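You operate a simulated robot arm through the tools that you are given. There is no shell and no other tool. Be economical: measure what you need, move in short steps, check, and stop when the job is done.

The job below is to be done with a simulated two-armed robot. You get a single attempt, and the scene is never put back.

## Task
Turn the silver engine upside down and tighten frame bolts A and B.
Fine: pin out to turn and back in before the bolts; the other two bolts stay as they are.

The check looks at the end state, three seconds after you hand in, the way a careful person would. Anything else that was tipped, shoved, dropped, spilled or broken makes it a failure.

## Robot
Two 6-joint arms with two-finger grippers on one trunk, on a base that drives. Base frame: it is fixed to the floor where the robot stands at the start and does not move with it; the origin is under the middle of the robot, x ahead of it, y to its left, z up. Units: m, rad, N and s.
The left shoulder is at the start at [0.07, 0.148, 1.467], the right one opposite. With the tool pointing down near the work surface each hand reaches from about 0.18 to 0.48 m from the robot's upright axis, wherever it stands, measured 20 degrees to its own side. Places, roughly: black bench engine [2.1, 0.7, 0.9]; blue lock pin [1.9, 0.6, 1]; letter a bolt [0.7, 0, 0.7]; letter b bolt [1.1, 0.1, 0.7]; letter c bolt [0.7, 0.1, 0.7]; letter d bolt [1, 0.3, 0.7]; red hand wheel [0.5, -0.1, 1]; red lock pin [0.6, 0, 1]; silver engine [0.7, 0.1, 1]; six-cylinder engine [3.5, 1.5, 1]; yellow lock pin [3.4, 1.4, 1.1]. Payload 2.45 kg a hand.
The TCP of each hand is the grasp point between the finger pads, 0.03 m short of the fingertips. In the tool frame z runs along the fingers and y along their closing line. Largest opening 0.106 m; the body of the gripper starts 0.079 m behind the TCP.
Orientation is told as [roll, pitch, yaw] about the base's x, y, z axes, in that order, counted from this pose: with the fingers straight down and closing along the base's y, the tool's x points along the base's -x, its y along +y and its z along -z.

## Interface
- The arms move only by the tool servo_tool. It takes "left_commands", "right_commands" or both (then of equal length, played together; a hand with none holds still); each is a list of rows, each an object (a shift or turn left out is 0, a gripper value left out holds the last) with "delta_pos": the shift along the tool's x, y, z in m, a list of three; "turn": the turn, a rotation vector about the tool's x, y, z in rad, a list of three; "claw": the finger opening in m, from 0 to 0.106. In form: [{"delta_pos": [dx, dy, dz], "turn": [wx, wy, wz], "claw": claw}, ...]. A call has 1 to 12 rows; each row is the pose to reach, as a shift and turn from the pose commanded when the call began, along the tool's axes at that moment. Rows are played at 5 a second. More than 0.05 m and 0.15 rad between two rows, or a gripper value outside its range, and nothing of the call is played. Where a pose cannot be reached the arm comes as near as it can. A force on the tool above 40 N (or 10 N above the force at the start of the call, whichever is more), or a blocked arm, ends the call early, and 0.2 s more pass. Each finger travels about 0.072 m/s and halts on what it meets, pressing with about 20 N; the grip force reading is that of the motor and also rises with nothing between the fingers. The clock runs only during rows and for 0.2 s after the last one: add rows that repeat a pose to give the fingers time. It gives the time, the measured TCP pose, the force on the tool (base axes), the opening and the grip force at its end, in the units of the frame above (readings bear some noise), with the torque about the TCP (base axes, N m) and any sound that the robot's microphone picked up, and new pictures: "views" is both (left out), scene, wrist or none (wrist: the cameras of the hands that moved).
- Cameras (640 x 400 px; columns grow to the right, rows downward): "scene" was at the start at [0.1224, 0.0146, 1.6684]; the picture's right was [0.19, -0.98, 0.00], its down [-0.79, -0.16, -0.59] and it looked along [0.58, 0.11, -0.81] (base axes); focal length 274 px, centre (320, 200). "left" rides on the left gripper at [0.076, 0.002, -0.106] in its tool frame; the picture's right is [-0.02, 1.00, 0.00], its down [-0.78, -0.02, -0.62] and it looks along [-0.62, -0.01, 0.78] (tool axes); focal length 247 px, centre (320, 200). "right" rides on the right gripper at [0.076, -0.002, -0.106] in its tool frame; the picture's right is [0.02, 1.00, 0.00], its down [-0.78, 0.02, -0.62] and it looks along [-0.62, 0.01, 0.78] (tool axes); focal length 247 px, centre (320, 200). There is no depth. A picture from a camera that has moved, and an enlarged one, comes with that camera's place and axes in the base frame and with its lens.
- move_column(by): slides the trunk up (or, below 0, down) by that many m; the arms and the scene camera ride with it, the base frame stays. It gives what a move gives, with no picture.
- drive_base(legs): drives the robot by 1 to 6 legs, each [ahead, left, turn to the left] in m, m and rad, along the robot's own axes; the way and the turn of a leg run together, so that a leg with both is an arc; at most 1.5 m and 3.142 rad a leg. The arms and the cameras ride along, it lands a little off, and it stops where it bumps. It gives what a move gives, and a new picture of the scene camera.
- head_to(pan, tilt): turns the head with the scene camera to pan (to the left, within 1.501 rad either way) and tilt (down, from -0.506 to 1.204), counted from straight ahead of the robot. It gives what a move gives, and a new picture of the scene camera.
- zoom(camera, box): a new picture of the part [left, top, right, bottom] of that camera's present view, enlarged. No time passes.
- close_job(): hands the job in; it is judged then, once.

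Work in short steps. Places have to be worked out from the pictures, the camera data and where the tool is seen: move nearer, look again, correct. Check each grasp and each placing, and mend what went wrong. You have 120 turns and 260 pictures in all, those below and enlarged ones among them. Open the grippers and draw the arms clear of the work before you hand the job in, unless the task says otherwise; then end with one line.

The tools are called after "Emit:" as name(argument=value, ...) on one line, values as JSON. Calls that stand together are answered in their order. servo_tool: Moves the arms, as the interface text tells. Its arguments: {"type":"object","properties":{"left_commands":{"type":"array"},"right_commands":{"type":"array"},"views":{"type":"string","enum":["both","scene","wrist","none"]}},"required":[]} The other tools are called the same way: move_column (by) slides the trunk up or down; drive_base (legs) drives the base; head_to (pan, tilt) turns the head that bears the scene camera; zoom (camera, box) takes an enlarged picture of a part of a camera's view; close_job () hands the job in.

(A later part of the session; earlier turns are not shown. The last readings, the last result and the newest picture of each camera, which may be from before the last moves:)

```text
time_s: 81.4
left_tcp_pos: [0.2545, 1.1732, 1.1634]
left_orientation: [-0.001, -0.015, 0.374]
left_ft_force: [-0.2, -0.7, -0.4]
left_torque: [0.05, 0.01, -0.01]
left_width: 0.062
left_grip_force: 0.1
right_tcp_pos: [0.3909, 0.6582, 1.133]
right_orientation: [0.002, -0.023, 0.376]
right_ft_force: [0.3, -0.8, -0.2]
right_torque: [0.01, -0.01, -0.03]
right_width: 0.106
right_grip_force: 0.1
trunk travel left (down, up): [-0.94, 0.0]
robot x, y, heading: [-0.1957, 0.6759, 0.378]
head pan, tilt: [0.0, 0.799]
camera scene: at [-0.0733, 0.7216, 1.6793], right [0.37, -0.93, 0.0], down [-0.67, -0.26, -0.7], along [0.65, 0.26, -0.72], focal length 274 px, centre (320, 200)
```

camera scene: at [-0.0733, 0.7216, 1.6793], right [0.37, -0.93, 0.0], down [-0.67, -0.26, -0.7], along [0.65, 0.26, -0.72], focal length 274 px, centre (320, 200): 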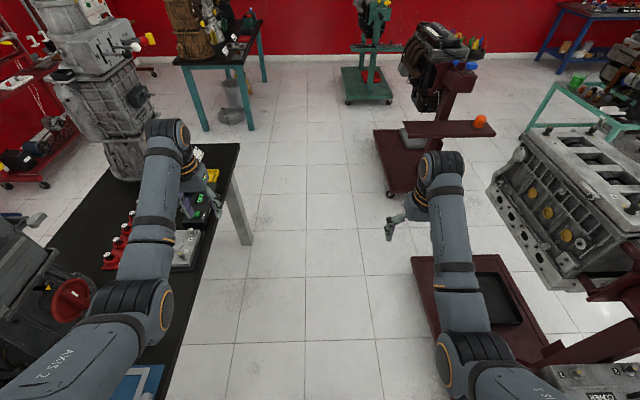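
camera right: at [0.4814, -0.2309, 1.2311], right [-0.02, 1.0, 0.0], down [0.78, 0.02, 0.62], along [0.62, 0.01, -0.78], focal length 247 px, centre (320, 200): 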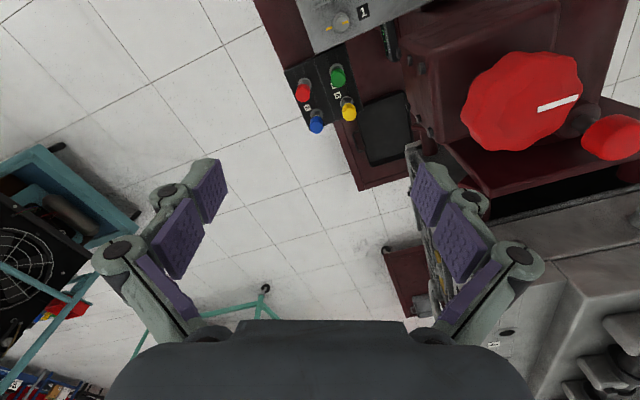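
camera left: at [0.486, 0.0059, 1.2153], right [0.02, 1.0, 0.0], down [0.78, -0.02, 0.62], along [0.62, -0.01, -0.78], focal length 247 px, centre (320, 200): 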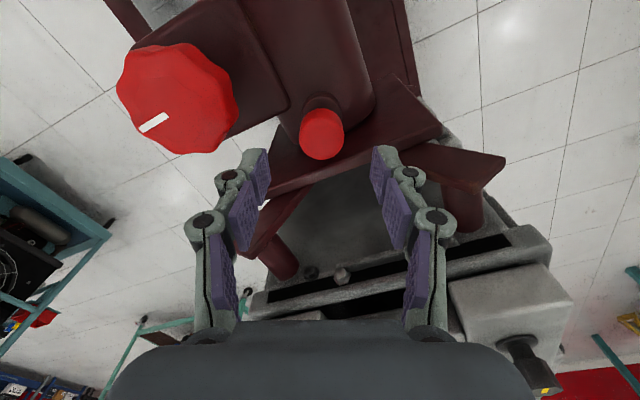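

I'm aligned in the aisle. I drive ahead 0.78 m, which puts me level with the middle between A and B.

Emit:
drive_base(legs=[[0.78, 0, 0]])

```text
time_s: 85.7
left_tcp_pos: [0.985, 1.4686, 1.1648]
left_orientation: [-0.001, -0.018, 0.377]
left_ft_force: [-0.3, 0.0, 0.8]
left_torque: [-0.01, 0.0, -0.03]
left_width: 0.0621
left_grip_force: 0.0
right_tcp_pos: [1.1241, 0.9536, 1.1335]
right_orientation: [0.001, -0.025, 0.381]
right_ft_force: [-0.2, -0.4, 0.9]
right_torque: [-0.02, 0.01, 0.01]
right_width: 0.1058
right_grip_force: 0.0
trunk travel left (down, up): [-0.94, 0.0]
robot x, y, heading: [0.537, 0.9624, 0.382]
head pan, tilt: [0.0, 0.799]
camera scene: at [0.659, 1.0148, 1.6794], right [0.37, -0.93, 0.0], down [-0.67, -0.27, -0.7], along [0.65, 0.26, -0.72], focal length 274 px, centre (320, 200)
```

scene: 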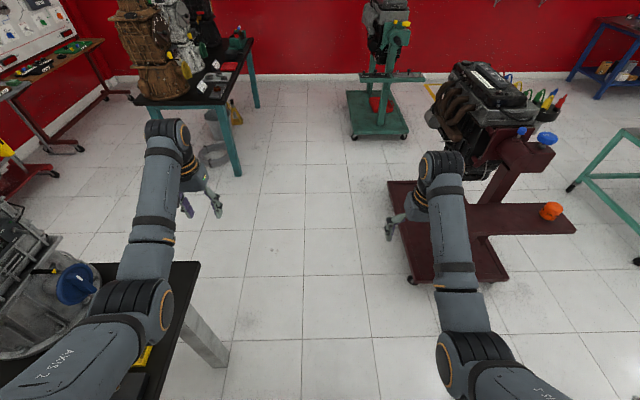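

Turning right toward the engine: first half, then check.

Emit:
drive_base(legs=[[0, 0, -0.8]])

```text
time_s: 88.2
left_tcp_pos: [1.2115, 0.9913, 1.1642]
left_orientation: [0.001, -0.015, -0.429]
left_ft_force: [0.3, -0.2, -0.5]
left_torque: [0.04, 0.03, -0.03]
left_width: 0.0621
left_grip_force: 0.0
right_tcp_pos: [0.9357, 0.5343, 1.133]
right_orientation: [-0.001, -0.024, -0.427]
right_ft_force: [0.6, 0.6, 0.0]
right_torque: [0.01, 0.0, 0.04]
right_width: 0.1061
right_grip_force: 0.0
trunk travel left (down, up): [-0.94, 0.0]
robot x, y, heading: [0.5382, 0.9641, -0.427]
head pan, tilt: [0.0, 0.799]
camera scene: at [0.6582, 0.9132, 1.6792], right [-0.41, -0.91, 0.0], down [-0.65, 0.3, -0.7], along [0.63, -0.29, -0.72], focal length 274 px, centre (320, 200)
```

scene: 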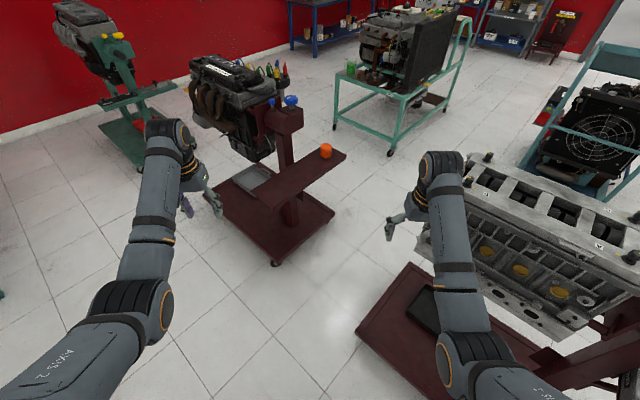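

Emit:
drive_base(legs=[[0, 0, -0.39]])

```text
time_s: 89.8
left_tcp_pos: [1.1693, 0.7297, 1.164]
left_orientation: [-0.002, -0.016, -0.824]
left_ft_force: [0.2, -0.9, -0.4]
left_torque: [0.01, 0.0, 0.01]
left_width: 0.0619
left_grip_force: 0.1
right_tcp_pos: [0.74, 0.4146, 1.1322]
right_orientation: [-0.002, -0.025, -0.82]
right_ft_force: [-0.7, 0.0, -0.3]
right_torque: [0.0, 0.06, -0.02]
right_width: 0.106
right_grip_force: 0.1
trunk travel left (down, up): [-0.94, 0.0]
robot x, y, heading: [0.5374, 0.9667, -0.82]
head pan, tilt: [0.0, 0.799]
camera scene: at [0.6289, 0.8719, 1.6793], right [-0.73, -0.68, 0.0], down [-0.49, 0.52, -0.7], along [0.47, -0.51, -0.72], focal length 274 px, centre (320, 200)
```

scene: 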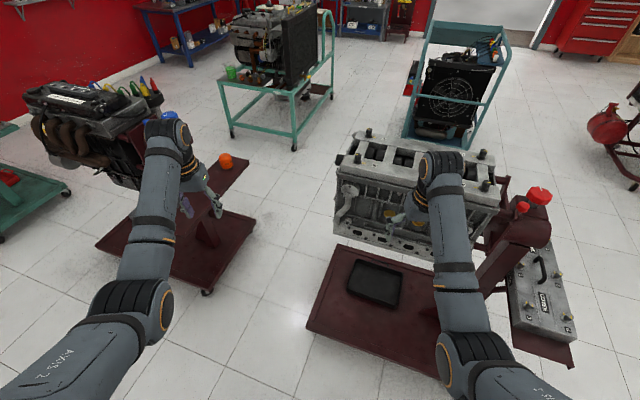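

A ≈(0.667, 0.133, 1.146) and B ≈(1.038, 0.30, 1.146) by combining views. I finish the turn to face the rail squarely and go 0.1 m closer.

Emit:
drive_base(legs=[[0, 0, -0.34], [0.1, 0, 0]])

Emit:
zoom(camera="scene", box=[200, 80, 480, 255])

```text
time_s: 92.0
left_tcp_pos: [1.09, 0.4477, 1.1679]
left_orientation: [-0.001, -0.021, -1.162]
left_ft_force: [-0.6, 0.3, -0.6]
left_torque: [-0.03, -0.05, -0.01]
left_width: 0.0619
left_grip_force: 0.0
right_tcp_pos: [0.5793, 0.2926, 1.1356]
right_orientation: [-0.001, -0.029, -1.162]
right_ft_force: [-0.3, 0.1, 0.1]
right_torque: [-0.06, 0.0, 0.0]
right_width: 0.1061
right_grip_force: 0.0
trunk travel left (down, up): [-0.94, 0.0]
robot x, y, heading: [0.5755, 0.8729, -1.166]
head pan, tilt: [0.0, 0.799]
camera scene: at [0.6268, 0.7627, 1.6799], right [-0.92, -0.4, 0.0], down [-0.28, 0.66, -0.7], along [0.28, -0.64, -0.71], focal length 274 px, centre (320, 200)
```

scene: 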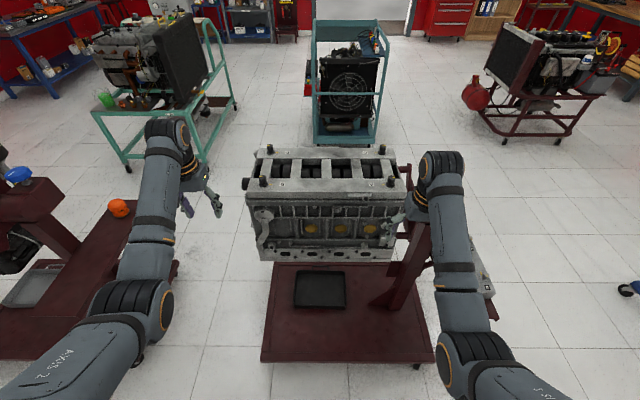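

```text
2.29 times, centred on (340, 168) of scene
camera zoom: at [0.6268, 0.7627, 1.6799], right [-0.92, -0.4, 0.0], down [-0.28, 0.66, -0.7], along [0.28, -0.64, -0.71], focal length 626 px, centre (274, 274)
```

zoom: 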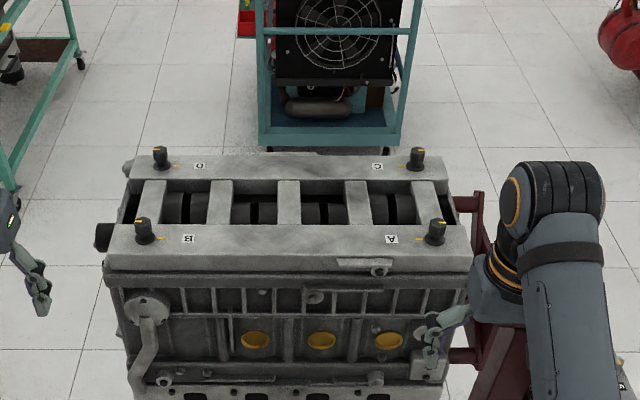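

Both bolts show a yellow mark on head and rail. Before closing in, I raise both hands to see how high they can go.

Emit:
servo_tool(left_commands=[{"delta_pos": [0, 0, -0.02]}, {"delta_pos": [0.0, 0, -0.04]}, {"delta_pos": [0.0, 0, -0.05]}], right_commands=[{"delta_pos": [0, 0, -0.03]}, {"delta_pos": [-0.02, 0, -0.06]}, {"delta_pos": [-0.03, 0, -0.08]}], views="none")

```text
time_s: 92.8
left_tcp_pos: [1.1032, 0.4248, 1.2008]
left_orientation: [-0.002, -0.013, -1.165]
left_ft_force: [-0.1, 0.7, -1.6]
left_torque: [0.02, 0.01, -0.01]
left_width: 0.0622
left_grip_force: 0.1
left hand out of reach, approached as far as the arm can: row 2, 3
right_tcp_pos: [0.6066, 0.2247, 1.1761]
right_orientation: [0.002, -0.022, -1.162]
right_ft_force: [0.5, 0.6, -0.4]
right_torque: [0.03, 0.0, 0.02]
right_width: 0.1059
right_grip_force: 0.1
right hand out of reach, approached as far as the arm can: row 1, 2, 3
trunk travel left (down, up): [-0.94, 0.0]
robot x, y, heading: [0.575, 0.8732, -1.159]
head pan, tilt: [0.0, 0.799]
```

More height is available farther out. I try reaching toward the bolts from here without driving.

Emit:
servo_tool(left_commands=[{"delta_pos": [-0.02, -0.03, -0.01]}, {"delta_pos": [-0.04, -0.06, -0.01]}, {"delta_pos": [-0.06, -0.09, -0.01]}, {"delta_pos": [-0.06, -0.09, -0.01]}], right_commands=[{"delta_pos": [-0.02, 0, -0.02]}, {"delta_pos": [-0.04, 0, -0.04]}, {"delta_pos": [-0.07, 0, -0.04]}, {"delta_pos": [-0.07, 0, -0.04]}])

```text
time_s: 93.8
left_tcp_pos: [1.0423, 0.3379, 1.2149]
left_orientation: [0.0, -0.018, -1.164]
left_ft_force: [-0.2, 0.5, 0.2]
left_torque: [-0.02, 0.0, 0.03]
left_width: 0.0621
left_grip_force: 0.2
right_tcp_pos: [0.6351, 0.1645, 1.2208]
right_orientation: [0.001, -0.028, -1.162]
right_ft_force: [0.3, 0.0, 0.6]
right_torque: [-0.02, -0.01, -0.01]
right_width: 0.1059
right_grip_force: 0.1
trunk travel left (down, up): [-0.94, 0.0]
robot x, y, heading: [0.5778, 0.8786, -1.16]
head pan, tilt: [0.0, 0.799]
camera scene: at [0.6295, 0.7576, 1.6794], right [-0.92, -0.4, 0.0], down [-0.28, 0.66, -0.7], along [0.28, -0.64, -0.72], focal length 274 px, centre (320, 200)
camera right: at [0.6034, 0.2369, 1.3245], right [0.91, 0.42, 0.0], down [0.32, -0.7, 0.64], along [0.27, -0.58, -0.77], focal length 247 px, centre (320, 200)
camera left: at [1.0132, 0.4117, 1.3206], right [0.93, 0.38, 0.0], down [0.29, -0.72, 0.64], along [0.24, -0.59, -0.77], focal length 247 px, centre (320, 200)
```

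scene: 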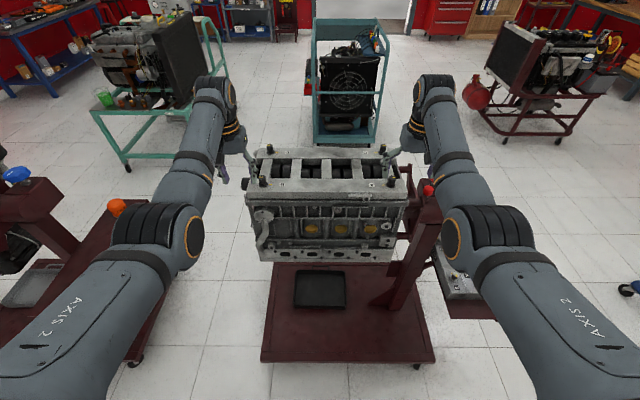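
right: 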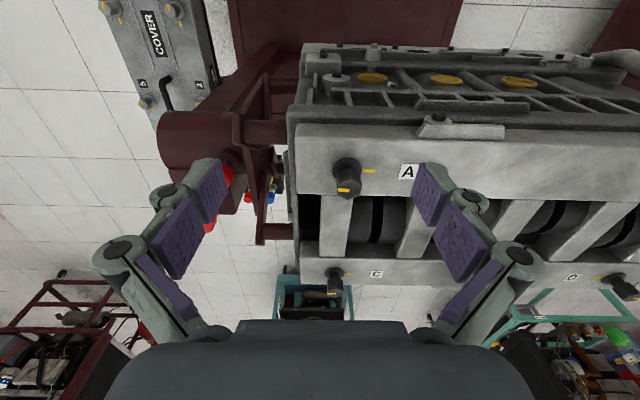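
left: 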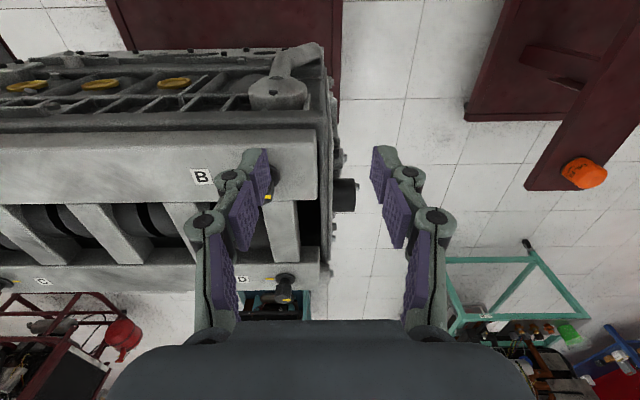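

Excellent: the reach works from here. I zoom in on the marks of A and its neighbours.

Emit:
zoom(camera="right", box=[290, 130, 450, 310])

Emit:
zoom(camera="left", box=[170, 140, 330, 320])

```text
2.22 times, centred on (370, 220) of right
camera zoom: at [0.6034, 0.2369, 1.3245], right [0.91, 0.42, 0.0], down [0.32, -0.7, 0.64], along [0.27, -0.58, -0.77], focal length 549 px, centre (209, 156)
```

zoom: 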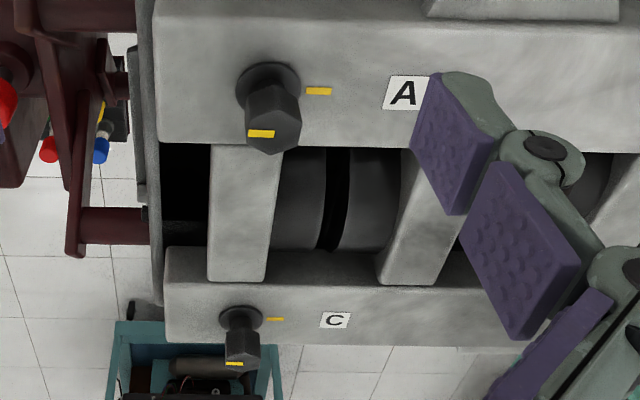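

```text
2.22 times, centred on (250, 230) of left
camera zoom: at [1.0132, 0.4117, 1.3206], right [0.93, 0.38, 0.0], down [0.29, -0.72, 0.64], along [0.24, -0.59, -0.77], focal length 549 px, centre (476, 133)
```

zoom: 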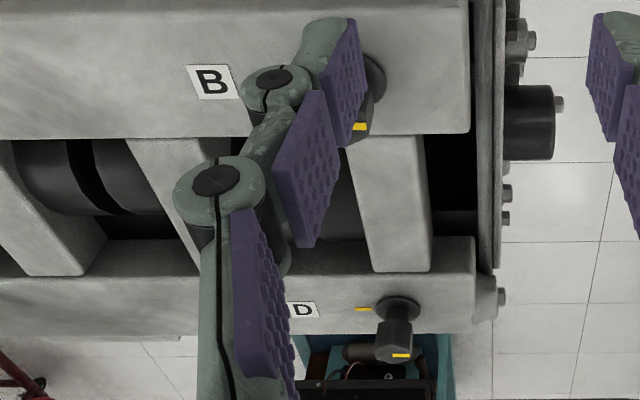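

A's head is a tall hex with its top mark pointing opposite the rail mark, at about (0.679, 0.131, top 1.155). I move the right hand above it and square up the tilt.

Emit:
servo_tool(right_commands=[{"delta_pos": [-0.02, 0.01, 0], "turn": [0, 0.014, 0]}, {"delta_pos": [-0.04, 0.022, 0], "turn": [0, 0.028, 0], "claw": 0.07}, {"delta_pos": [-0.048, 0.027, 0.01], "turn": [0, 0.028, 0], "claw": 0.05}, {"delta_pos": [-0.048, 0.027, 0.015], "turn": [0, 0.028, 0], "claw": 0.05}], views="wrist")

```text
time_s: 94.8
left_tcp_pos: [1.0427, 0.3373, 1.2134]
left_orientation: [-0.001, -0.016, -1.163]
left_ft_force: [0.2, -0.2, 0.0]
left_torque: [0.0, -0.01, 0.0]
left_width: 0.0621
left_grip_force: 0.0
right_tcp_pos: [0.6586, 0.1579, 1.217]
right_orientation: [0.001, 0.003, -1.163]
right_ft_force: [-0.3, -0.1, 0.0]
right_torque: [0.01, -0.02, -0.01]
right_width: 0.0498
right_grip_force: 0.0
right hand out of reach, approached as far as the arm can: row 2, 3, 4
trunk travel left (down, up): [-0.94, 0.0]
robot x, y, heading: [0.58, 0.8749, -1.166]
head pan, tilt: [0.0, 0.799]
camera right: at [0.6291, 0.2278, 1.3226], right [0.91, 0.42, 0.0], down [0.33, -0.71, 0.62], along [0.26, -0.56, -0.79], focal length 247 px, centre (320, 200)
```

right: 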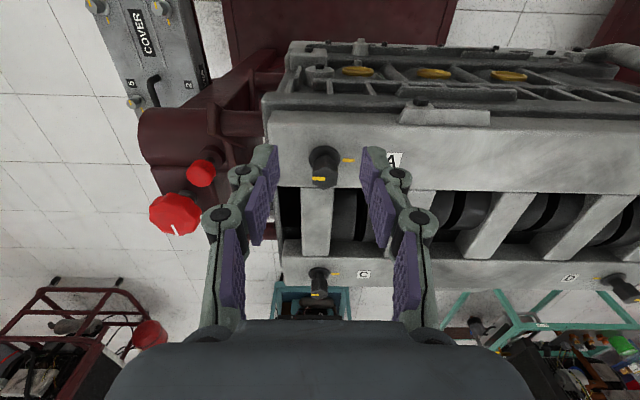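

The arm is at its far limit here, so I drive 5 cm closer; the hands are above bolt height.

Emit:
drive_base(legs=[[0.05, 0, 0]])

Emit:
servo_tool(right_commands=[{"delta_pos": [0, 0, 0.005]}, {"delta_pos": [0, 0, 0.01]}], views="wrist")

```text
time_s: 95.7
left_tcp_pos: [1.0579, 0.3032, 1.2202]
left_orientation: [0.0, -0.026, -1.163]
left_ft_force: [0.0, 1.1, 0.4]
left_torque: [-0.12, -0.06, 0.01]
left_width: 0.0621
left_grip_force: 0.0
right_tcp_pos: [0.6755, 0.1234, 1.2229]
right_orientation: [-0.001, -0.008, -1.163]
right_ft_force: [-1.4, 0.0, 0.8]
right_torque: [-0.09, -0.07, -0.03]
right_width: 0.05
right_grip_force: 0.1
trunk travel left (down, up): [-0.94, 0.0]
robot x, y, heading: [0.5995, 0.8311, -1.159]
head pan, tilt: [0.0, 0.799]
camera scene: at [0.6435, 0.7247, 1.6806], right [-0.92, -0.4, 0.0], down [-0.28, 0.65, -0.7], along [0.28, -0.65, -0.71], focal length 274 px, centre (320, 200)
```

scene: 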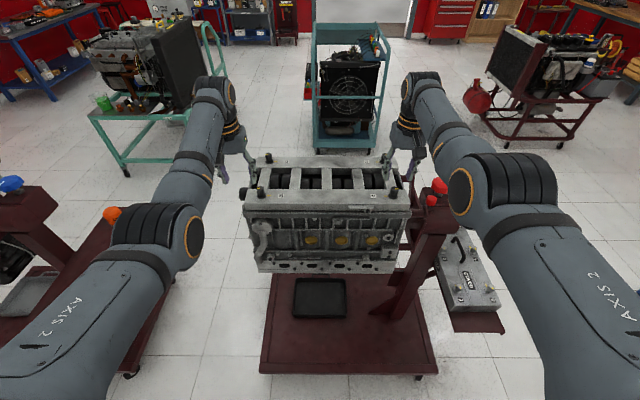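

```text
time_s: 96.3
left_tcp_pos: [1.0606, 0.2969, 1.2163]
left_orientation: [0.0, -0.02, -1.163]
left_ft_force: [-0.5, 0.1, 0.2]
left_torque: [-0.04, -0.05, 0.0]
left_width: 0.0618
left_grip_force: 0.1
right_tcp_pos: [0.677, 0.1175, 1.209]
right_orientation: [0.001, 0.0, -1.16]
right_ft_force: [-0.2, 0.4, 0.0]
right_torque: [-0.05, -0.01, 0.0]
right_width: 0.0499
right_grip_force: 0.1
trunk travel left (down, up): [-0.94, 0.0]
robot x, y, heading: [0.5991, 0.8321, -1.163]
head pan, tilt: [0.0, 0.799]
camera right: at [0.6466, 0.1873, 1.3161], right [0.91, 0.42, 0.0], down [0.33, -0.71, 0.62], along [0.26, -0.57, -0.78], focal length 247 px, centre (320, 200)
```

right: 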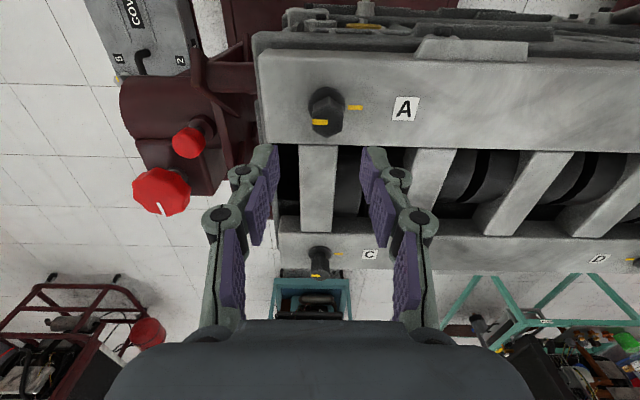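

A is at (0.678, 0.132). I shift over it and pre-rotate the wrist counter-clockwise by 1.5 rad, to have a full half-turn clockwise available.

Emit:
servo_tool(right_commands=[{"delta_pos": [0.013, 0.007, 0]}, {"delta_pos": [0.013, 0.007, 0], "turn": [0, 0, -0.14]}, {"delta_pos": [0.013, 0.007, 0], "turn": [0, 0, -0.28]}, {"delta_pos": [0.013, 0.007, 0], "turn": [0, 0, -0.42]}, {"delta_pos": [0.013, 0.007, 0], "turn": [0, 0, -0.56]}, {"delta_pos": [0.013, 0.007, 0], "turn": [0, 0, -0.7]}, {"delta_pos": [0.013, 0.007, 0], "turn": [0, 0, -0.84]}, {"delta_pos": [0.013, 0.007, 0], "turn": [0, 0, -0.98]}, {"delta_pos": [0.013, 0.007, 0], "turn": [0, 0, -1.12]}, {"delta_pos": [0.013, 0.007, 0], "turn": [0, 0, -1.26]}, {"delta_pos": [0.013, 0.007, 0], "turn": [0, 0, -1.4]}, {"delta_pos": [0.013, 0.007, 0], "turn": [0, 0, -1.54]}], views="wrist")

```text
time_s: 98.9
left_tcp_pos: [1.0627, 0.2938, 1.2134]
left_orientation: [0.001, -0.016, -1.164]
left_ft_force: [-0.6, -0.5, -0.5]
left_torque: [0.04, -0.03, -0.03]
left_width: 0.062
left_grip_force: 0.0
right_tcp_pos: [0.6803, 0.1288, 1.2065]
right_orientation: [0.004, -0.001, 0.38]
right_ft_force: [-0.3, -0.1, -1.2]
right_torque: [0.0, 0.01, 0.0]
right_width: 0.0503
right_grip_force: 0.1
trunk travel left (down, up): [-0.94, 0.0]
robot x, y, heading: [0.5951, 0.8314, -1.162]
head pan, tilt: [0.0, 0.799]
camera right: at [0.6116, 0.0988, 1.3129], right [-0.39, 0.92, 0.0], down [0.72, 0.31, 0.62], along [0.57, 0.25, -0.78], focal length 247 px, centre (320, 200)
```

right: 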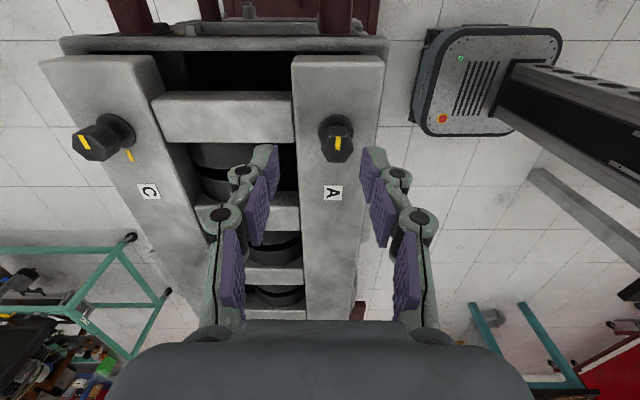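

Combining two views refines A to (0.675, 0.138, top ≈1.165). I look closely at the head mark.

Emit:
zoom(camera="right", box=[290, 90, 390, 210])

Emit:
zoom(camera="right", box=[60, 90, 190, 210])

```text
3.33 times, centred on (340, 150) of right
camera zoom: at [0.6116, 0.0988, 1.3129], right [-0.39, 0.92, 0.0], down [0.72, 0.31, 0.62], along [0.57, 0.25, -0.78], focal length 823 px, centre (253, 367)
```

zoom: 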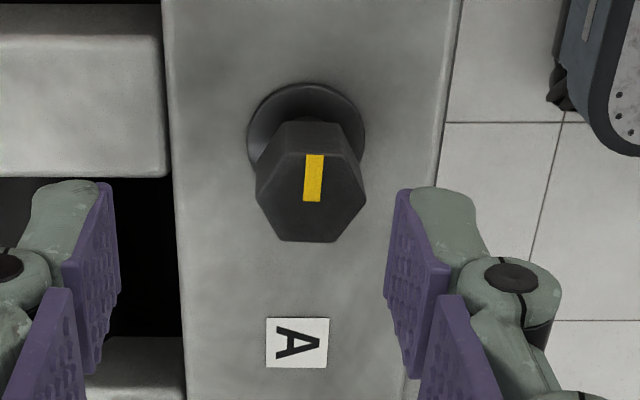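

```text
3.33 times, centred on (125, 150) of right
camera zoom: at [0.6116, 0.0988, 1.3129], right [-0.39, 0.92, 0.0], down [0.72, 0.31, 0.62], along [0.57, 0.25, -0.78], focal length 823 px, centre (970, 367)
```

zoom: 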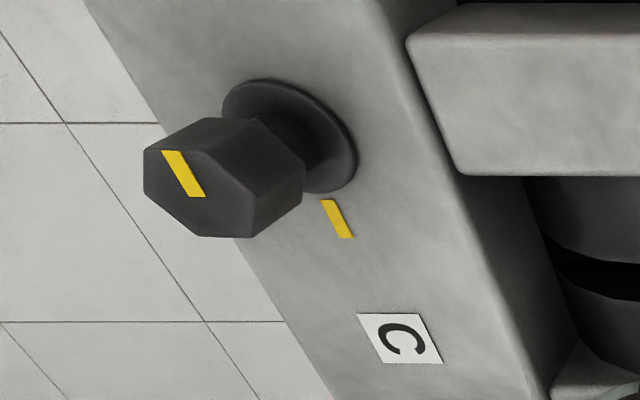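

The hex has its flats facing along the picture's vertical, so I must rotate 30° for the fingers to meet flats. I rotate a further 0.52 rad counter-clockwise while centring.

Emit:
servo_tool(right_commands=[{"delta_pos": [0.001, 0.005, 0], "turn": [0, 0, -0.13]}, {"delta_pos": [0.001, 0.01, 0], "turn": [0, 0, -0.26]}, {"delta_pos": [0.001, 0.01, 0], "turn": [0, 0, -0.39]}, {"delta_pos": [0.001, 0.01, 0], "turn": [0, 0, -0.52]}, {"delta_pos": [0.001, 0.01, 0], "turn": [0, 0, -0.52]}], views="none")

Emit:
zoom(camera="right", box=[220, 80, 420, 220])

```text
time_s: 100.1
left_tcp_pos: [1.062, 0.2932, 1.2125]
left_orientation: [0.0, -0.015, -1.165]
left_ft_force: [0.0, 0.1, 0.0]
left_torque: [0.02, 0.0, 0.0]
left_width: 0.062
left_grip_force: 0.1
right_tcp_pos: [0.676, 0.138, 1.207]
right_orientation: [0.004, -0.001, 0.901]
right_ft_force: [0.2, -0.5, -0.1]
right_torque: [-0.04, -0.02, 0.02]
right_width: 0.05
right_grip_force: 0.0
trunk travel left (down, up): [-0.94, 0.0]
robot x, y, heading: [0.5964, 0.8304, -1.163]
head pan, tilt: [0.0, 0.799]
```

```text
2.86 times, centred on (320, 150) of right
camera zoom: at [0.6306, 0.0771, 1.3124], right [-0.8, 0.6, 0.0], down [0.47, 0.62, 0.62], along [0.37, 0.5, -0.78], focal length 706 px, centre (320, 343)
```

zoom: 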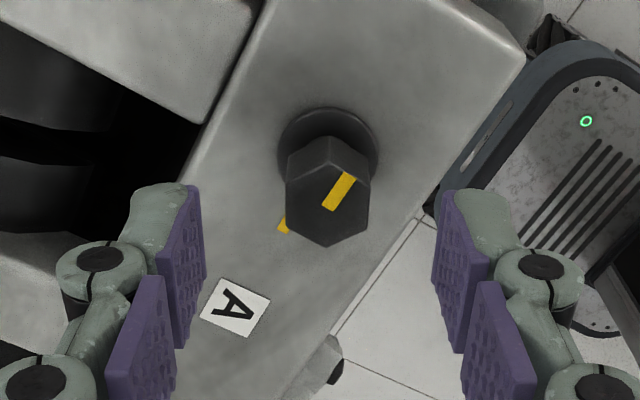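

Flats now face the fingers and the TCP is centred. I descend to z≈1.175 and close.

Emit:
servo_tool(right_commands=[{"delta_pos": [0, 0, 0.015]}, {"delta_pos": [0, 0, 0.031]}, {"delta_pos": [0, 0, 0.031], "claw": 0.03}, {"delta_pos": [0, 0, 0.031], "claw": 0.01}, {"delta_pos": [0, 0, 0.031], "claw": 0.0}, {"delta_pos": [0, 0, 0.031], "claw": 0.0}, {"delta_pos": [0, 0, 0.031], "claw": 0.0}], views="wrist")

```text
time_s: 101.7
left_tcp_pos: [1.0617, 0.2938, 1.2147]
left_orientation: [0.0, -0.019, -1.163]
left_ft_force: [-0.1, 0.1, -0.2]
left_torque: [0.0, 0.01, 0.01]
left_width: 0.0618
left_grip_force: 0.2
right_tcp_pos: [0.6755, 0.1377, 1.1747]
right_orientation: [0.002, -0.002, 0.899]
right_ft_force: [-4.2, 3.5, -4.8]
right_torque: [-0.19, 0.46, 0.02]
right_width: 0.0184
right_grip_force: 42.8
trunk travel left (down, up): [-0.94, 0.0]
robot x, y, heading: [0.5926, 0.8292, -1.163]
head pan, tilt: [0.0, 0.799]
camera right: at [0.6296, 0.0781, 1.2817], right [-0.8, 0.61, 0.0], down [0.48, 0.62, 0.62], along [0.38, 0.5, -0.78], focal length 247 px, centre (320, 200)
```

right: 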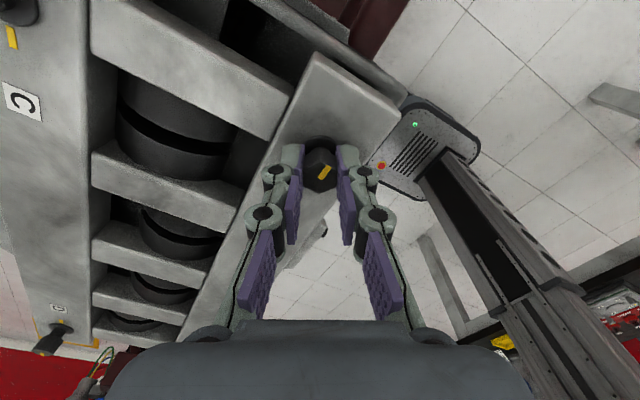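

Gripped flat-to-flat, 18 mm. I turn clockwise (tightening) by 0.56 rad and watch torque.

Emit:
servo_tool(right_commands=[{"turn": [0, 0, 0.14]}, {"turn": [0, 0, 0.28]}, {"turn": [0, 0, 0.42]}, {"turn": [0, 0, 0.56]}, {"turn": [0, 0, 0.56]}], views="wrist")

```text
time_s: 102.9
left_tcp_pos: [1.0613, 0.2935, 1.2144]
left_orientation: [0.0, -0.015, -1.164]
left_ft_force: [-0.2, -0.2, 0.1]
left_torque: [0.0, 0.0, -0.03]
left_width: 0.062
left_grip_force: 0.0
right_tcp_pos: [0.6764, 0.1379, 1.1756]
right_orientation: [0.003, 0.0, 0.337]
right_ft_force: [-3.3, 4.5, -7.8]
right_torque: [-0.11, 0.97, 0.0]
right_width: 0.0183
right_grip_force: 43.8
trunk travel left (down, up): [-0.94, 0.0]
robot x, y, heading: [0.5946, 0.8283, -1.16]
head pan, tilt: [0.0, 0.799]
camera right: at [0.6049, 0.1111, 1.2819], right [-0.35, 0.94, 0.0], down [0.73, 0.27, 0.62], along [0.58, 0.22, -0.78], focal length 247 px, centre (320, 200)
```

right: 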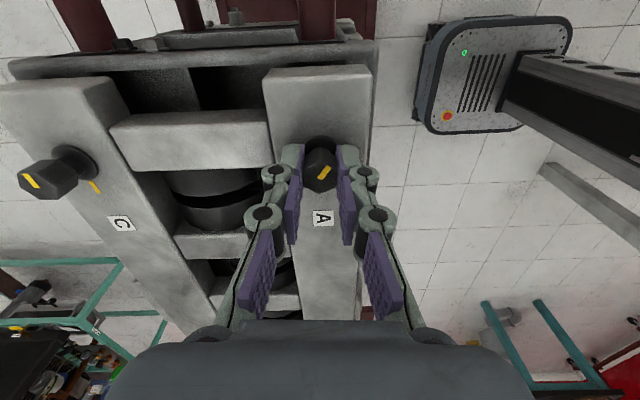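

The bolt turns with the hand. I continue clockwise by 1.4 rad.

Emit:
servo_tool(right_commands=[{"turn": [0, 0, 0.14]}, {"turn": [0, 0, 0.28], "delta_pos": [0, 0, 0.0005]}, {"turn": [0, 0, 0.42], "delta_pos": [0, 0, 0.0005]}, {"turn": [0, 0, 0.56], "delta_pos": [0, 0, 0.001]}, {"turn": [0, 0, 0.7], "delta_pos": [0, 0, 0.001]}, {"turn": [0, 0, 0.84], "delta_pos": [0, 0, 0.001]}, {"turn": [0, 0, 0.98], "delta_pos": [0, 0, 0.0015]}, {"turn": [0, 0, 1.12], "delta_pos": [0, 0, 0.0015]}, {"turn": [0, 0, 1.26], "delta_pos": [0, 0, 0.002]}, {"turn": [0, 0, 1.4], "delta_pos": [0, 0, 0.002]}, {"turn": [0, 0, 1.4], "delta_pos": [0, 0, 0.002]}], views="wrist")

```text
time_s: 105.3
left_tcp_pos: [1.06, 0.2936, 1.214]
left_orientation: [0.003, -0.017, -1.163]
left_ft_force: [0.3, -0.1, -0.5]
left_torque: [0.01, 0.0, 0.01]
left_width: 0.062
left_grip_force: 0.1
right_tcp_pos: [0.6745, 0.1353, 1.1751]
right_orientation: [-0.002, -0.001, -1.065]
right_ft_force: [-4.8, -15.2, 21.8]
right_torque: [-0.21, 0.22, 0.01]
right_width: 0.018
right_grip_force: 44.3
trunk travel left (down, up): [-0.94, 0.0]
robot x, y, heading: [0.597, 0.8319, -1.165]
head pan, tilt: [0.0, 0.799]
camera right: at [0.6364, 0.203, 1.2814], right [0.86, 0.5, 0.0], down [0.39, -0.68, 0.62], along [0.31, -0.54, -0.78], focal length 247 px, centre (320, 200)
```

right: 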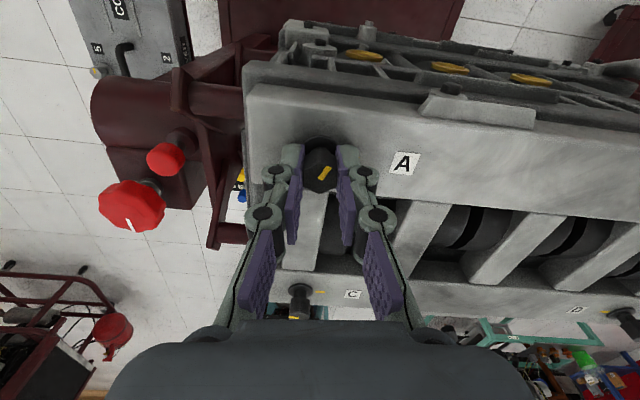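

No sinking, so I drop the down bias. Two rad turned so far; I continue 1.1 rad and watch for a stop or sound.

Emit:
servo_tool(right_commands=[{"turn": [0, 0, 0.1], "delta_pos": [0, 0, -0.002]}, {"turn": [0, 0, 0.24], "delta_pos": [0, 0, -0.002]}, {"turn": [0, 0, 0.38], "delta_pos": [0, 0, -0.002]}, {"turn": [0, 0, 0.52], "delta_pos": [0, 0, -0.002]}, {"turn": [0, 0, 0.66], "delta_pos": [0, 0, -0.002]}, {"turn": [0, 0, 0.8], "delta_pos": [0, 0, -0.002]}, {"turn": [0, 0, 0.94], "delta_pos": [0, 0, -0.002]}, {"turn": [0, 0, 1.08], "delta_pos": [0, 0, -0.002]}, {"turn": [0, 0, 1.08], "delta_pos": [0, 0, -0.002]}], views="none")

Emit:
zoom(camera="right", box=[240, 100, 440, 240])

```text
time_s: 107.3
left_tcp_pos: [1.0599, 0.2921, 1.2152]
left_orientation: [0.004, -0.019, -1.165]
left_ft_force: [0.3, 0.6, 0.6]
left_torque: [-0.03, 0.0, 0.0]
left_width: 0.062
left_grip_force: 0.1
right_tcp_pos: [0.6723, 0.136, 1.1751]
right_orientation: [-0.001, 0.003, -2.144]
right_ft_force: [-11.5, -11.8, 12.3]
right_torque: [-0.73, 0.67, -0.04]
right_width: 0.018
right_grip_force: 43.4
trunk travel left (down, up): [-0.94, 0.0]
robot x, y, heading: [0.5966, 0.8358, -1.162]
head pan, tilt: [0.0, 0.799]
```

```text
2.86 times, centred on (340, 170) of right
camera zoom: at [0.7131, 0.2016, 1.2816], right [0.85, -0.52, 0.0], down [-0.41, -0.67, 0.62], along [-0.33, -0.53, -0.79], focal length 706 px, centre (263, 286)
```

zoom: 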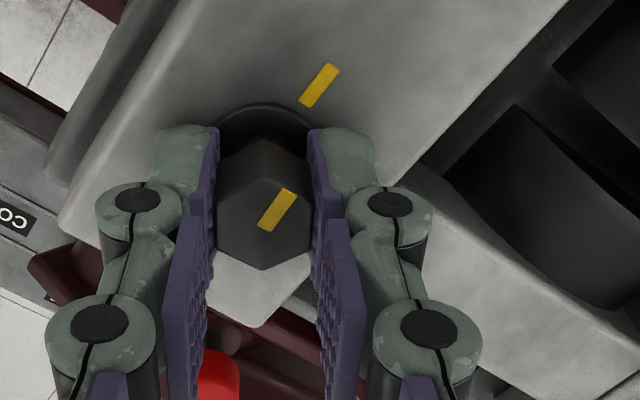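

The head mark is now nearly in line with the rail mark. I go on in fine steps to feel for the stop.

Emit:
servo_tool(right_commands=[{"turn": [0, 0, 0.05]}, {"turn": [0, 0, 0.1]}, {"turn": [0, 0, 0.1]}], views="none")

Emit:
zoom(camera="right", box=[240, 100, 440, 240])

```text
time_s: 108.1
left_tcp_pos: [1.0584, 0.2917, 1.2152]
left_orientation: [0.002, -0.018, -1.164]
left_ft_force: [0.7, 0.1, -0.4]
left_torque: [-0.03, 0.01, 0.01]
left_width: 0.062
left_grip_force: 0.0
right_tcp_pos: [0.6718, 0.1349, 1.1736]
right_orientation: [-0.001, 0.005, -2.243]
right_ft_force: [-13.9, -11.9, 9.9]
right_torque: [-0.41, 0.5, 0.17]
right_width: 0.0183
right_grip_force: 43.1
trunk travel left (down, up): [-0.94, 0.0]
robot x, y, heading: [0.5984, 0.8295, -1.167]
head pan, tilt: [0.0, 0.799]
```

```text
2.86 times, centred on (340, 170) of right
camera zoom: at [0.7192, 0.1977, 1.2815], right [0.8, -0.61, 0.0], down [-0.48, -0.63, 0.62], along [-0.38, -0.49, -0.79], focal length 706 px, centre (263, 286)
```

zoom: 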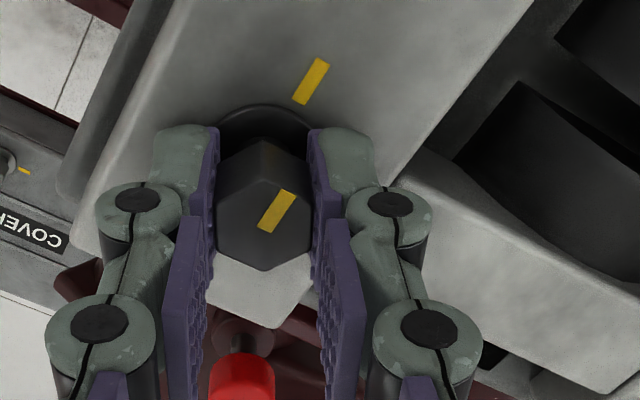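

Torque about the bolt axis starts to rise (0.17 N·m). One more small step.

Emit:
servo_tool(right_commands=[{"turn": [0, 0, 0.05]}, {"turn": [0, 0, 0.1]}, {"turn": [0, 0, 0.1]}], views="none")

Emit:
zoom(camera="right", box=[240, 100, 440, 240])

```text
time_s: 108.9
left_tcp_pos: [1.059, 0.2937, 1.2146]
left_orientation: [0.003, -0.017, -1.164]
left_ft_force: [0.0, 1.2, -0.5]
left_torque: [-0.04, -0.03, -0.01]
left_width: 0.0622
left_grip_force: 0.1
right_tcp_pos: [0.6737, 0.1372, 1.1745]
right_orientation: [-0.004, 0.005, -2.342]
right_ft_force: [-13.5, -1.9, 2.2]
right_torque: [-0.08, 0.49, 0.25]
right_width: 0.0184
right_grip_force: 43.8
trunk travel left (down, up): [-0.94, 0.0]
robot x, y, heading: [0.593, 0.8325, -1.164]
head pan, tilt: [0.0, 0.799]
```

```text
2.86 times, centred on (340, 170) of right
camera zoom: at [0.7256, 0.1932, 1.2816], right [0.73, -0.68, 0.0], down [-0.53, -0.58, 0.62], along [-0.42, -0.45, -0.79], focal length 706 px, centre (263, 286)
```

zoom: 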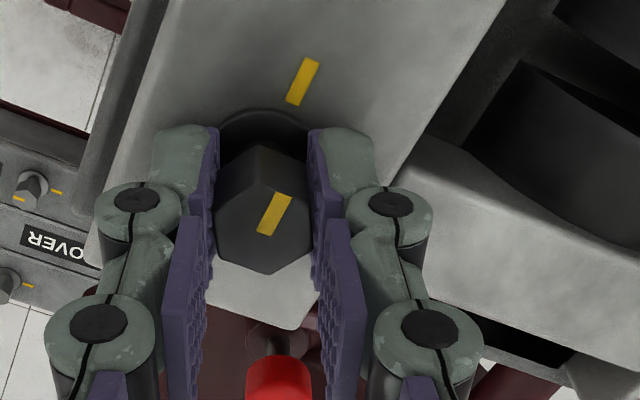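

Head and rail marks are now parallel and torque is 0.25. I push slightly further to confirm it's firmly tight.

Emit:
servo_tool(right_commands=[{"turn": [0, 0, 0.06]}, {"turn": [0, 0, 0.12]}, {"turn": [0, 0, 0.12]}, {"turn": [0, 0, 0.12]}], views="none")

Emit:
zoom(camera="right", box=[240, 100, 440, 240])

```text
time_s: 109.9
left_tcp_pos: [1.0598, 0.2936, 1.2146]
left_orientation: [0.003, -0.018, -1.165]
left_ft_force: [-0.5, -0.6, -0.4]
left_torque: [-0.01, -0.01, -0.01]
left_width: 0.0621
left_grip_force: 0.0
right_tcp_pos: [0.6748, 0.1375, 1.1747]
right_orientation: [-0.003, 0.003, -2.464]
right_ft_force: [-9.8, 0.2, -1.1]
right_torque: [0.33, 0.18, 0.12]
right_width: 0.0185
right_grip_force: 43.8
trunk travel left (down, up): [-0.94, 0.0]
robot x, y, heading: [0.5981, 0.8313, -1.166]
head pan, tilt: [0.0, 0.799]
```

```text
2.86 times, centred on (340, 170) of right
camera zoom: at [0.7331, 0.1868, 1.2817], right [0.65, -0.76, 0.0], down [-0.6, -0.51, 0.62], along [-0.47, -0.4, -0.79], focal length 706 px, centre (263, 286)
```

zoom: 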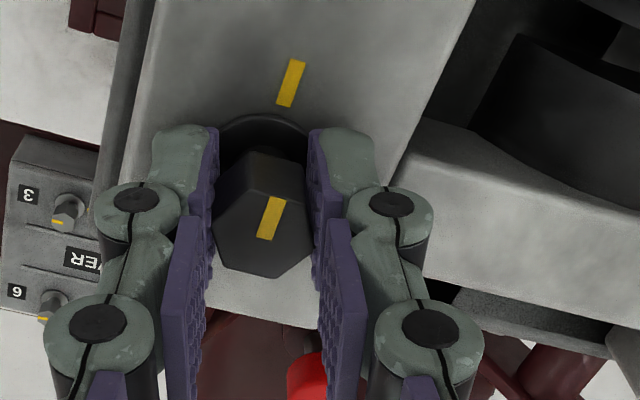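

The head stays put and the fingers slip: A is at its stop with both marks in line. I release, lift straight up, then unwind.

Emit:
servo_tool(right_commands=[{"claw": 0.03}, {"claw": 0.05}, {"delta_pos": [0, 0, -0.02], "claw": 0.05}, {"delta_pos": [0, 0, -0.035]}, {"delta_pos": [0, 0, -0.035], "turn": [0, 0, -0.14]}, {"delta_pos": [0, 0, -0.035], "turn": [0, 0, -0.28]}, {"delta_pos": [0, 0, -0.035], "turn": [0, 0, -0.42]}, {"delta_pos": [0, 0, -0.035], "turn": [0, 0, -0.56]}, {"delta_pos": [0, 0, -0.035], "turn": [0, 0, -0.7]}, {"delta_pos": [0, 0, -0.035], "turn": [0, 0, -0.84]}, {"delta_pos": [0, 0, -0.035], "turn": [0, 0, -0.98]}, {"delta_pos": [0, 0, -0.035], "turn": [0, 0, -1.12]}], views="wrist")

Emit:
zoom(camera="right", box=[240, 60, 440, 200])

```text
time_s: 112.5
left_tcp_pos: [1.0622, 0.2929, 1.2134]
left_orientation: [0.001, -0.016, -1.164]
left_ft_force: [-0.3, -0.3, -0.8]
left_torque: [0.02, -0.01, -0.02]
left_width: 0.062
left_grip_force: 0.1
right_tcp_pos: [0.6751, 0.1374, 1.2101]
right_orientation: [0.0, 0.004, -1.339]
right_ft_force: [0.1, -0.1, -1.1]
right_torque: [0.01, -0.02, -0.02]
right_width: 0.0502
right_grip_force: 0.1
trunk travel left (down, up): [-0.94, 0.0]
robot x, y, heading: [0.5994, 0.8311, -1.161]
head pan, tilt: [0.0, 0.799]
camera right: at [0.6574, 0.212, 1.317], right [0.97, 0.25, 0.0], down [0.2, -0.76, 0.62], along [0.15, -0.6, -0.79], focal length 247 px, centre (320, 200)
```

right: 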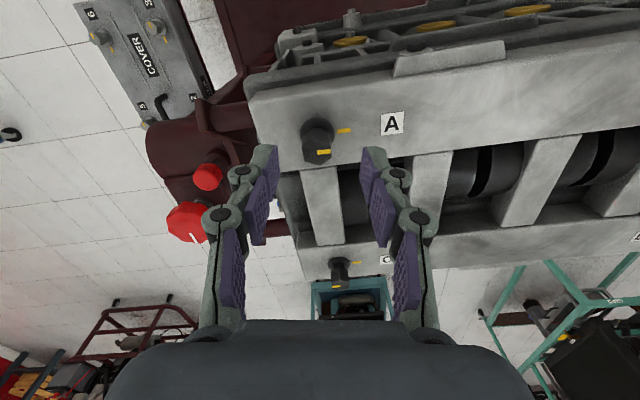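

```text
2.86 times, centred on (340, 130) of right
camera zoom: at [0.6574, 0.212, 1.317], right [0.97, 0.25, 0.0], down [0.2, -0.76, 0.62], along [0.15, -0.6, -0.79], focal length 706 px, centre (263, 400)
```

zoom: 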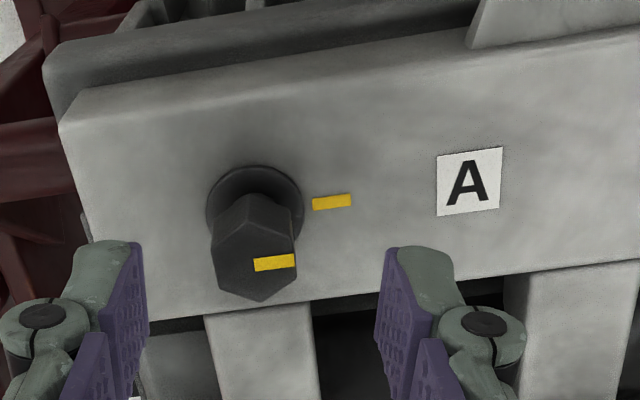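

A is tight, with its marks in line. Now B: I look from the left hand.

Emit:
servo_tool(left_commands=[{"delta_pos": [0, 0, 0], "turn": [0, 0.016, 0], "claw": 0.05}, {"delta_pos": [0.0, 0.0, 0], "turn": [0, 0.016, 0], "claw": 0.05}], views="wrist")

Emit:
zoom(camera="left", box=[170, 80, 350, 206])

```text
time_s: 113.1
left_tcp_pos: [1.0616, 0.2926, 1.2136]
left_orientation: [0.0, 0.0, -1.164]
left_ft_force: [-0.3, 0.8, 0.5]
left_torque: [0.01, 0.01, -0.01]
left_width: 0.0498
left_grip_force: 0.1
right_tcp_pos: [0.6756, 0.1366, 1.2098]
right_orientation: [-0.001, 0.003, -1.342]
right_ft_force: [-0.4, 0.0, 0.4]
right_torque: [-0.01, 0.01, -0.01]
right_width: 0.0501
right_grip_force: 0.1
trunk travel left (down, up): [-0.94, 0.0]
robot x, y, heading: [0.5956, 0.8296, -1.16]
head pan, tilt: [0.0, 0.799]
camera left: at [1.0334, 0.3645, 1.3213], right [0.93, 0.38, 0.0], down [0.29, -0.73, 0.62], along [0.23, -0.58, -0.78], focal length 247 px, centre (320, 200)
```

left: 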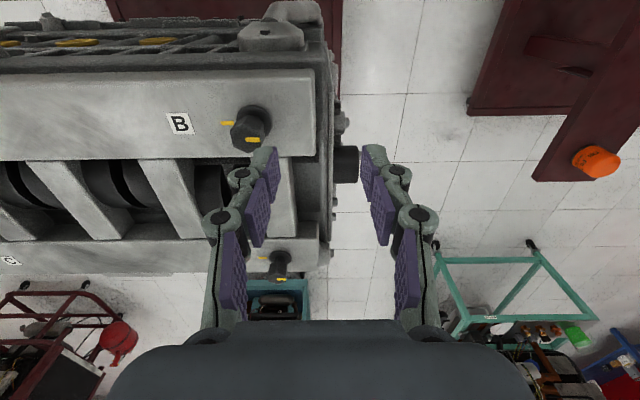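

```text
3.17 times, centred on (260, 143) of left
camera zoom: at [1.0334, 0.3645, 1.3213], right [0.93, 0.38, 0.0], down [0.29, -0.73, 0.62], along [0.23, -0.58, -0.78], focal length 784 px, centre (510, 381)
```

zoom: 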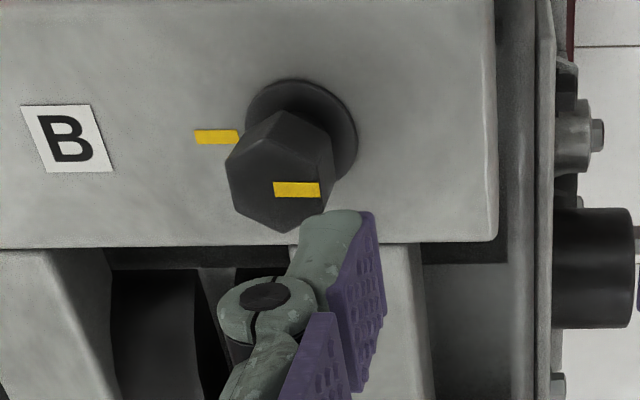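

B likewise needs a half turn clockwise; its head is at ≈(1.014, 0.279) with flats aligned to the current yaw. I move over it and pre-rotate counter-clockwise.

Emit:
servo_tool(left_commands=[{"delta_pos": [0.003, -0.025, -0.003]}, {"delta_pos": [0.0065, -0.0495, 0]}, {"delta_pos": [0.0065, -0.0495, 0], "turn": [0, 0, -0.14]}, {"delta_pos": [0.0065, -0.0495, 0], "turn": [0, 0, -0.28]}, {"delta_pos": [0.0065, -0.0495, 0], "turn": [0, 0, -0.42]}, {"delta_pos": [0.0065, -0.0495, 0], "turn": [0, 0, -0.56]}, {"delta_pos": [0.0065, -0.0495, 0], "turn": [0, 0, -0.7]}, {"delta_pos": [0.0065, -0.0495, 0], "turn": [0, 0, -0.84]}, {"delta_pos": [0.0065, -0.0495, 0], "turn": [0, 0, -0.98]}, {"delta_pos": [0.0065, -0.0495, 0], "turn": [0, 0, -1.05]}, {"delta_pos": [0.0065, -0.0495, 0], "turn": [0, 0, -1.05]}], views="wrist")

Emit:
zoom(camera="left", box=[220, 80, 420, 220])

```text
time_s: 115.5
left_tcp_pos: [1.0146, 0.2804, 1.2138]
left_orientation: [0.001, 0.001, -0.113]
left_ft_force: [-0.2, 0.3, 0.1]
left_torque: [-0.03, 0.03, 0.01]
left_width: 0.0499
left_grip_force: 0.0
right_tcp_pos: [0.6751, 0.1371, 1.2097]
right_orientation: [-0.001, 0.002, -1.342]
right_ft_force: [-0.5, 0.7, -0.8]
right_torque: [0.02, 0.02, -0.02]
right_width: 0.05
right_grip_force: 0.0
trunk travel left (down, up): [-0.94, 0.0]
robot x, y, heading: [0.5962, 0.8341, -1.163]
head pan, tilt: [0.0, 0.799]
camera left: at [0.9386, 0.2909, 1.3207], right [0.13, 0.99, 0.0], down [0.78, -0.1, 0.62], along [0.62, -0.08, -0.78], focal length 247 px, centre (320, 200)
```

left: 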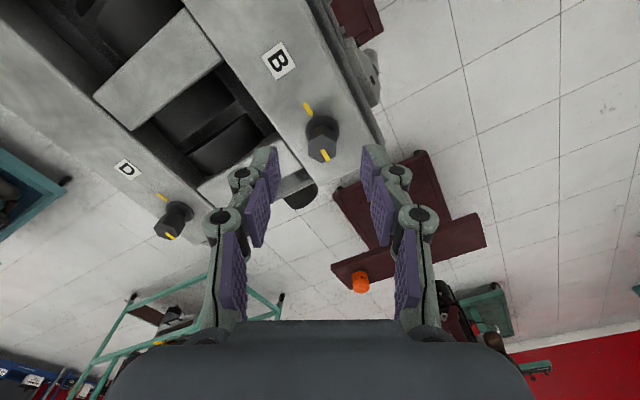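

```text
2.86 times, centred on (320, 150) of left
camera zoom: at [0.9386, 0.2909, 1.3207], right [0.13, 0.99, 0.0], down [0.78, -0.1, 0.62], along [0.62, -0.08, -0.78], focal length 706 px, centre (320, 343)
```

zoom: 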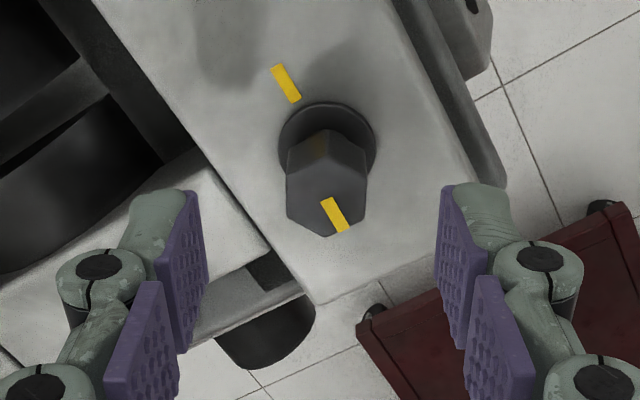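

Flats face the fingers here, so this bite lets me sweep +1.05 → −2.1. I make a small centring correction, descend and close.

Emit:
servo_tool(left_commands=[{"delta_pos": [-0.002, 0.0033, 0.015]}, {"delta_pos": [-0.002, 0.0033, 0.03]}, {"delta_pos": [-0.002, 0.0033, 0.038]}, {"delta_pos": [-0.002, 0.0033, 0.038], "claw": 0.03}, {"delta_pos": [-0.002, 0.0033, 0.038], "claw": 0.01}, {"delta_pos": [-0.002, 0.0033, 0.038], "claw": 0.0}, {"delta_pos": [-0.002, 0.0033, 0.038], "claw": 0.0}, {"delta_pos": [-0.002, 0.0033, 0.038], "claw": 0.0}], views="wrist")

```text
time_s: 117.3
left_tcp_pos: [1.0166, 0.2812, 1.1752]
left_orientation: [0.001, 0.0, -0.115]
left_ft_force: [0.4, -3.8, 1.0]
left_torque: [0.13, 0.17, 0.0]
left_width: 0.0184
left_grip_force: 43.2
right_tcp_pos: [0.6768, 0.1365, 1.2104]
right_orientation: [0.0, 0.002, -1.341]
right_ft_force: [1.1, -0.9, -0.2]
right_torque: [0.0, 0.01, -0.04]
right_width: 0.0499
right_grip_force: 0.0
trunk travel left (down, up): [-0.94, 0.0]
robot x, y, heading: [0.5988, 0.8315, -1.161]
head pan, tilt: [0.0, 0.799]
camera left: at [0.9412, 0.2923, 1.2821], right [0.14, 0.99, 0.0], down [0.78, -0.11, 0.62], along [0.62, -0.08, -0.78], focal length 247 px, centre (320, 200)
```

left: 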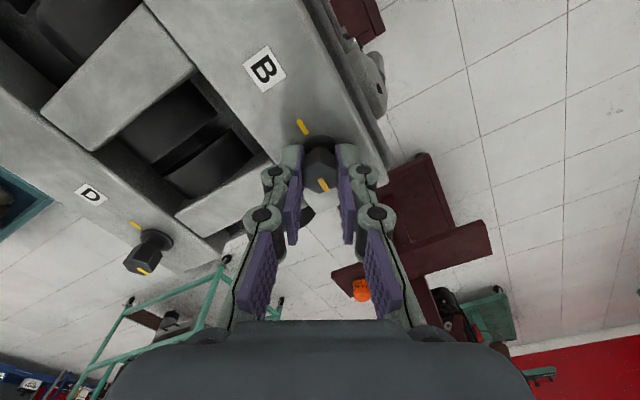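

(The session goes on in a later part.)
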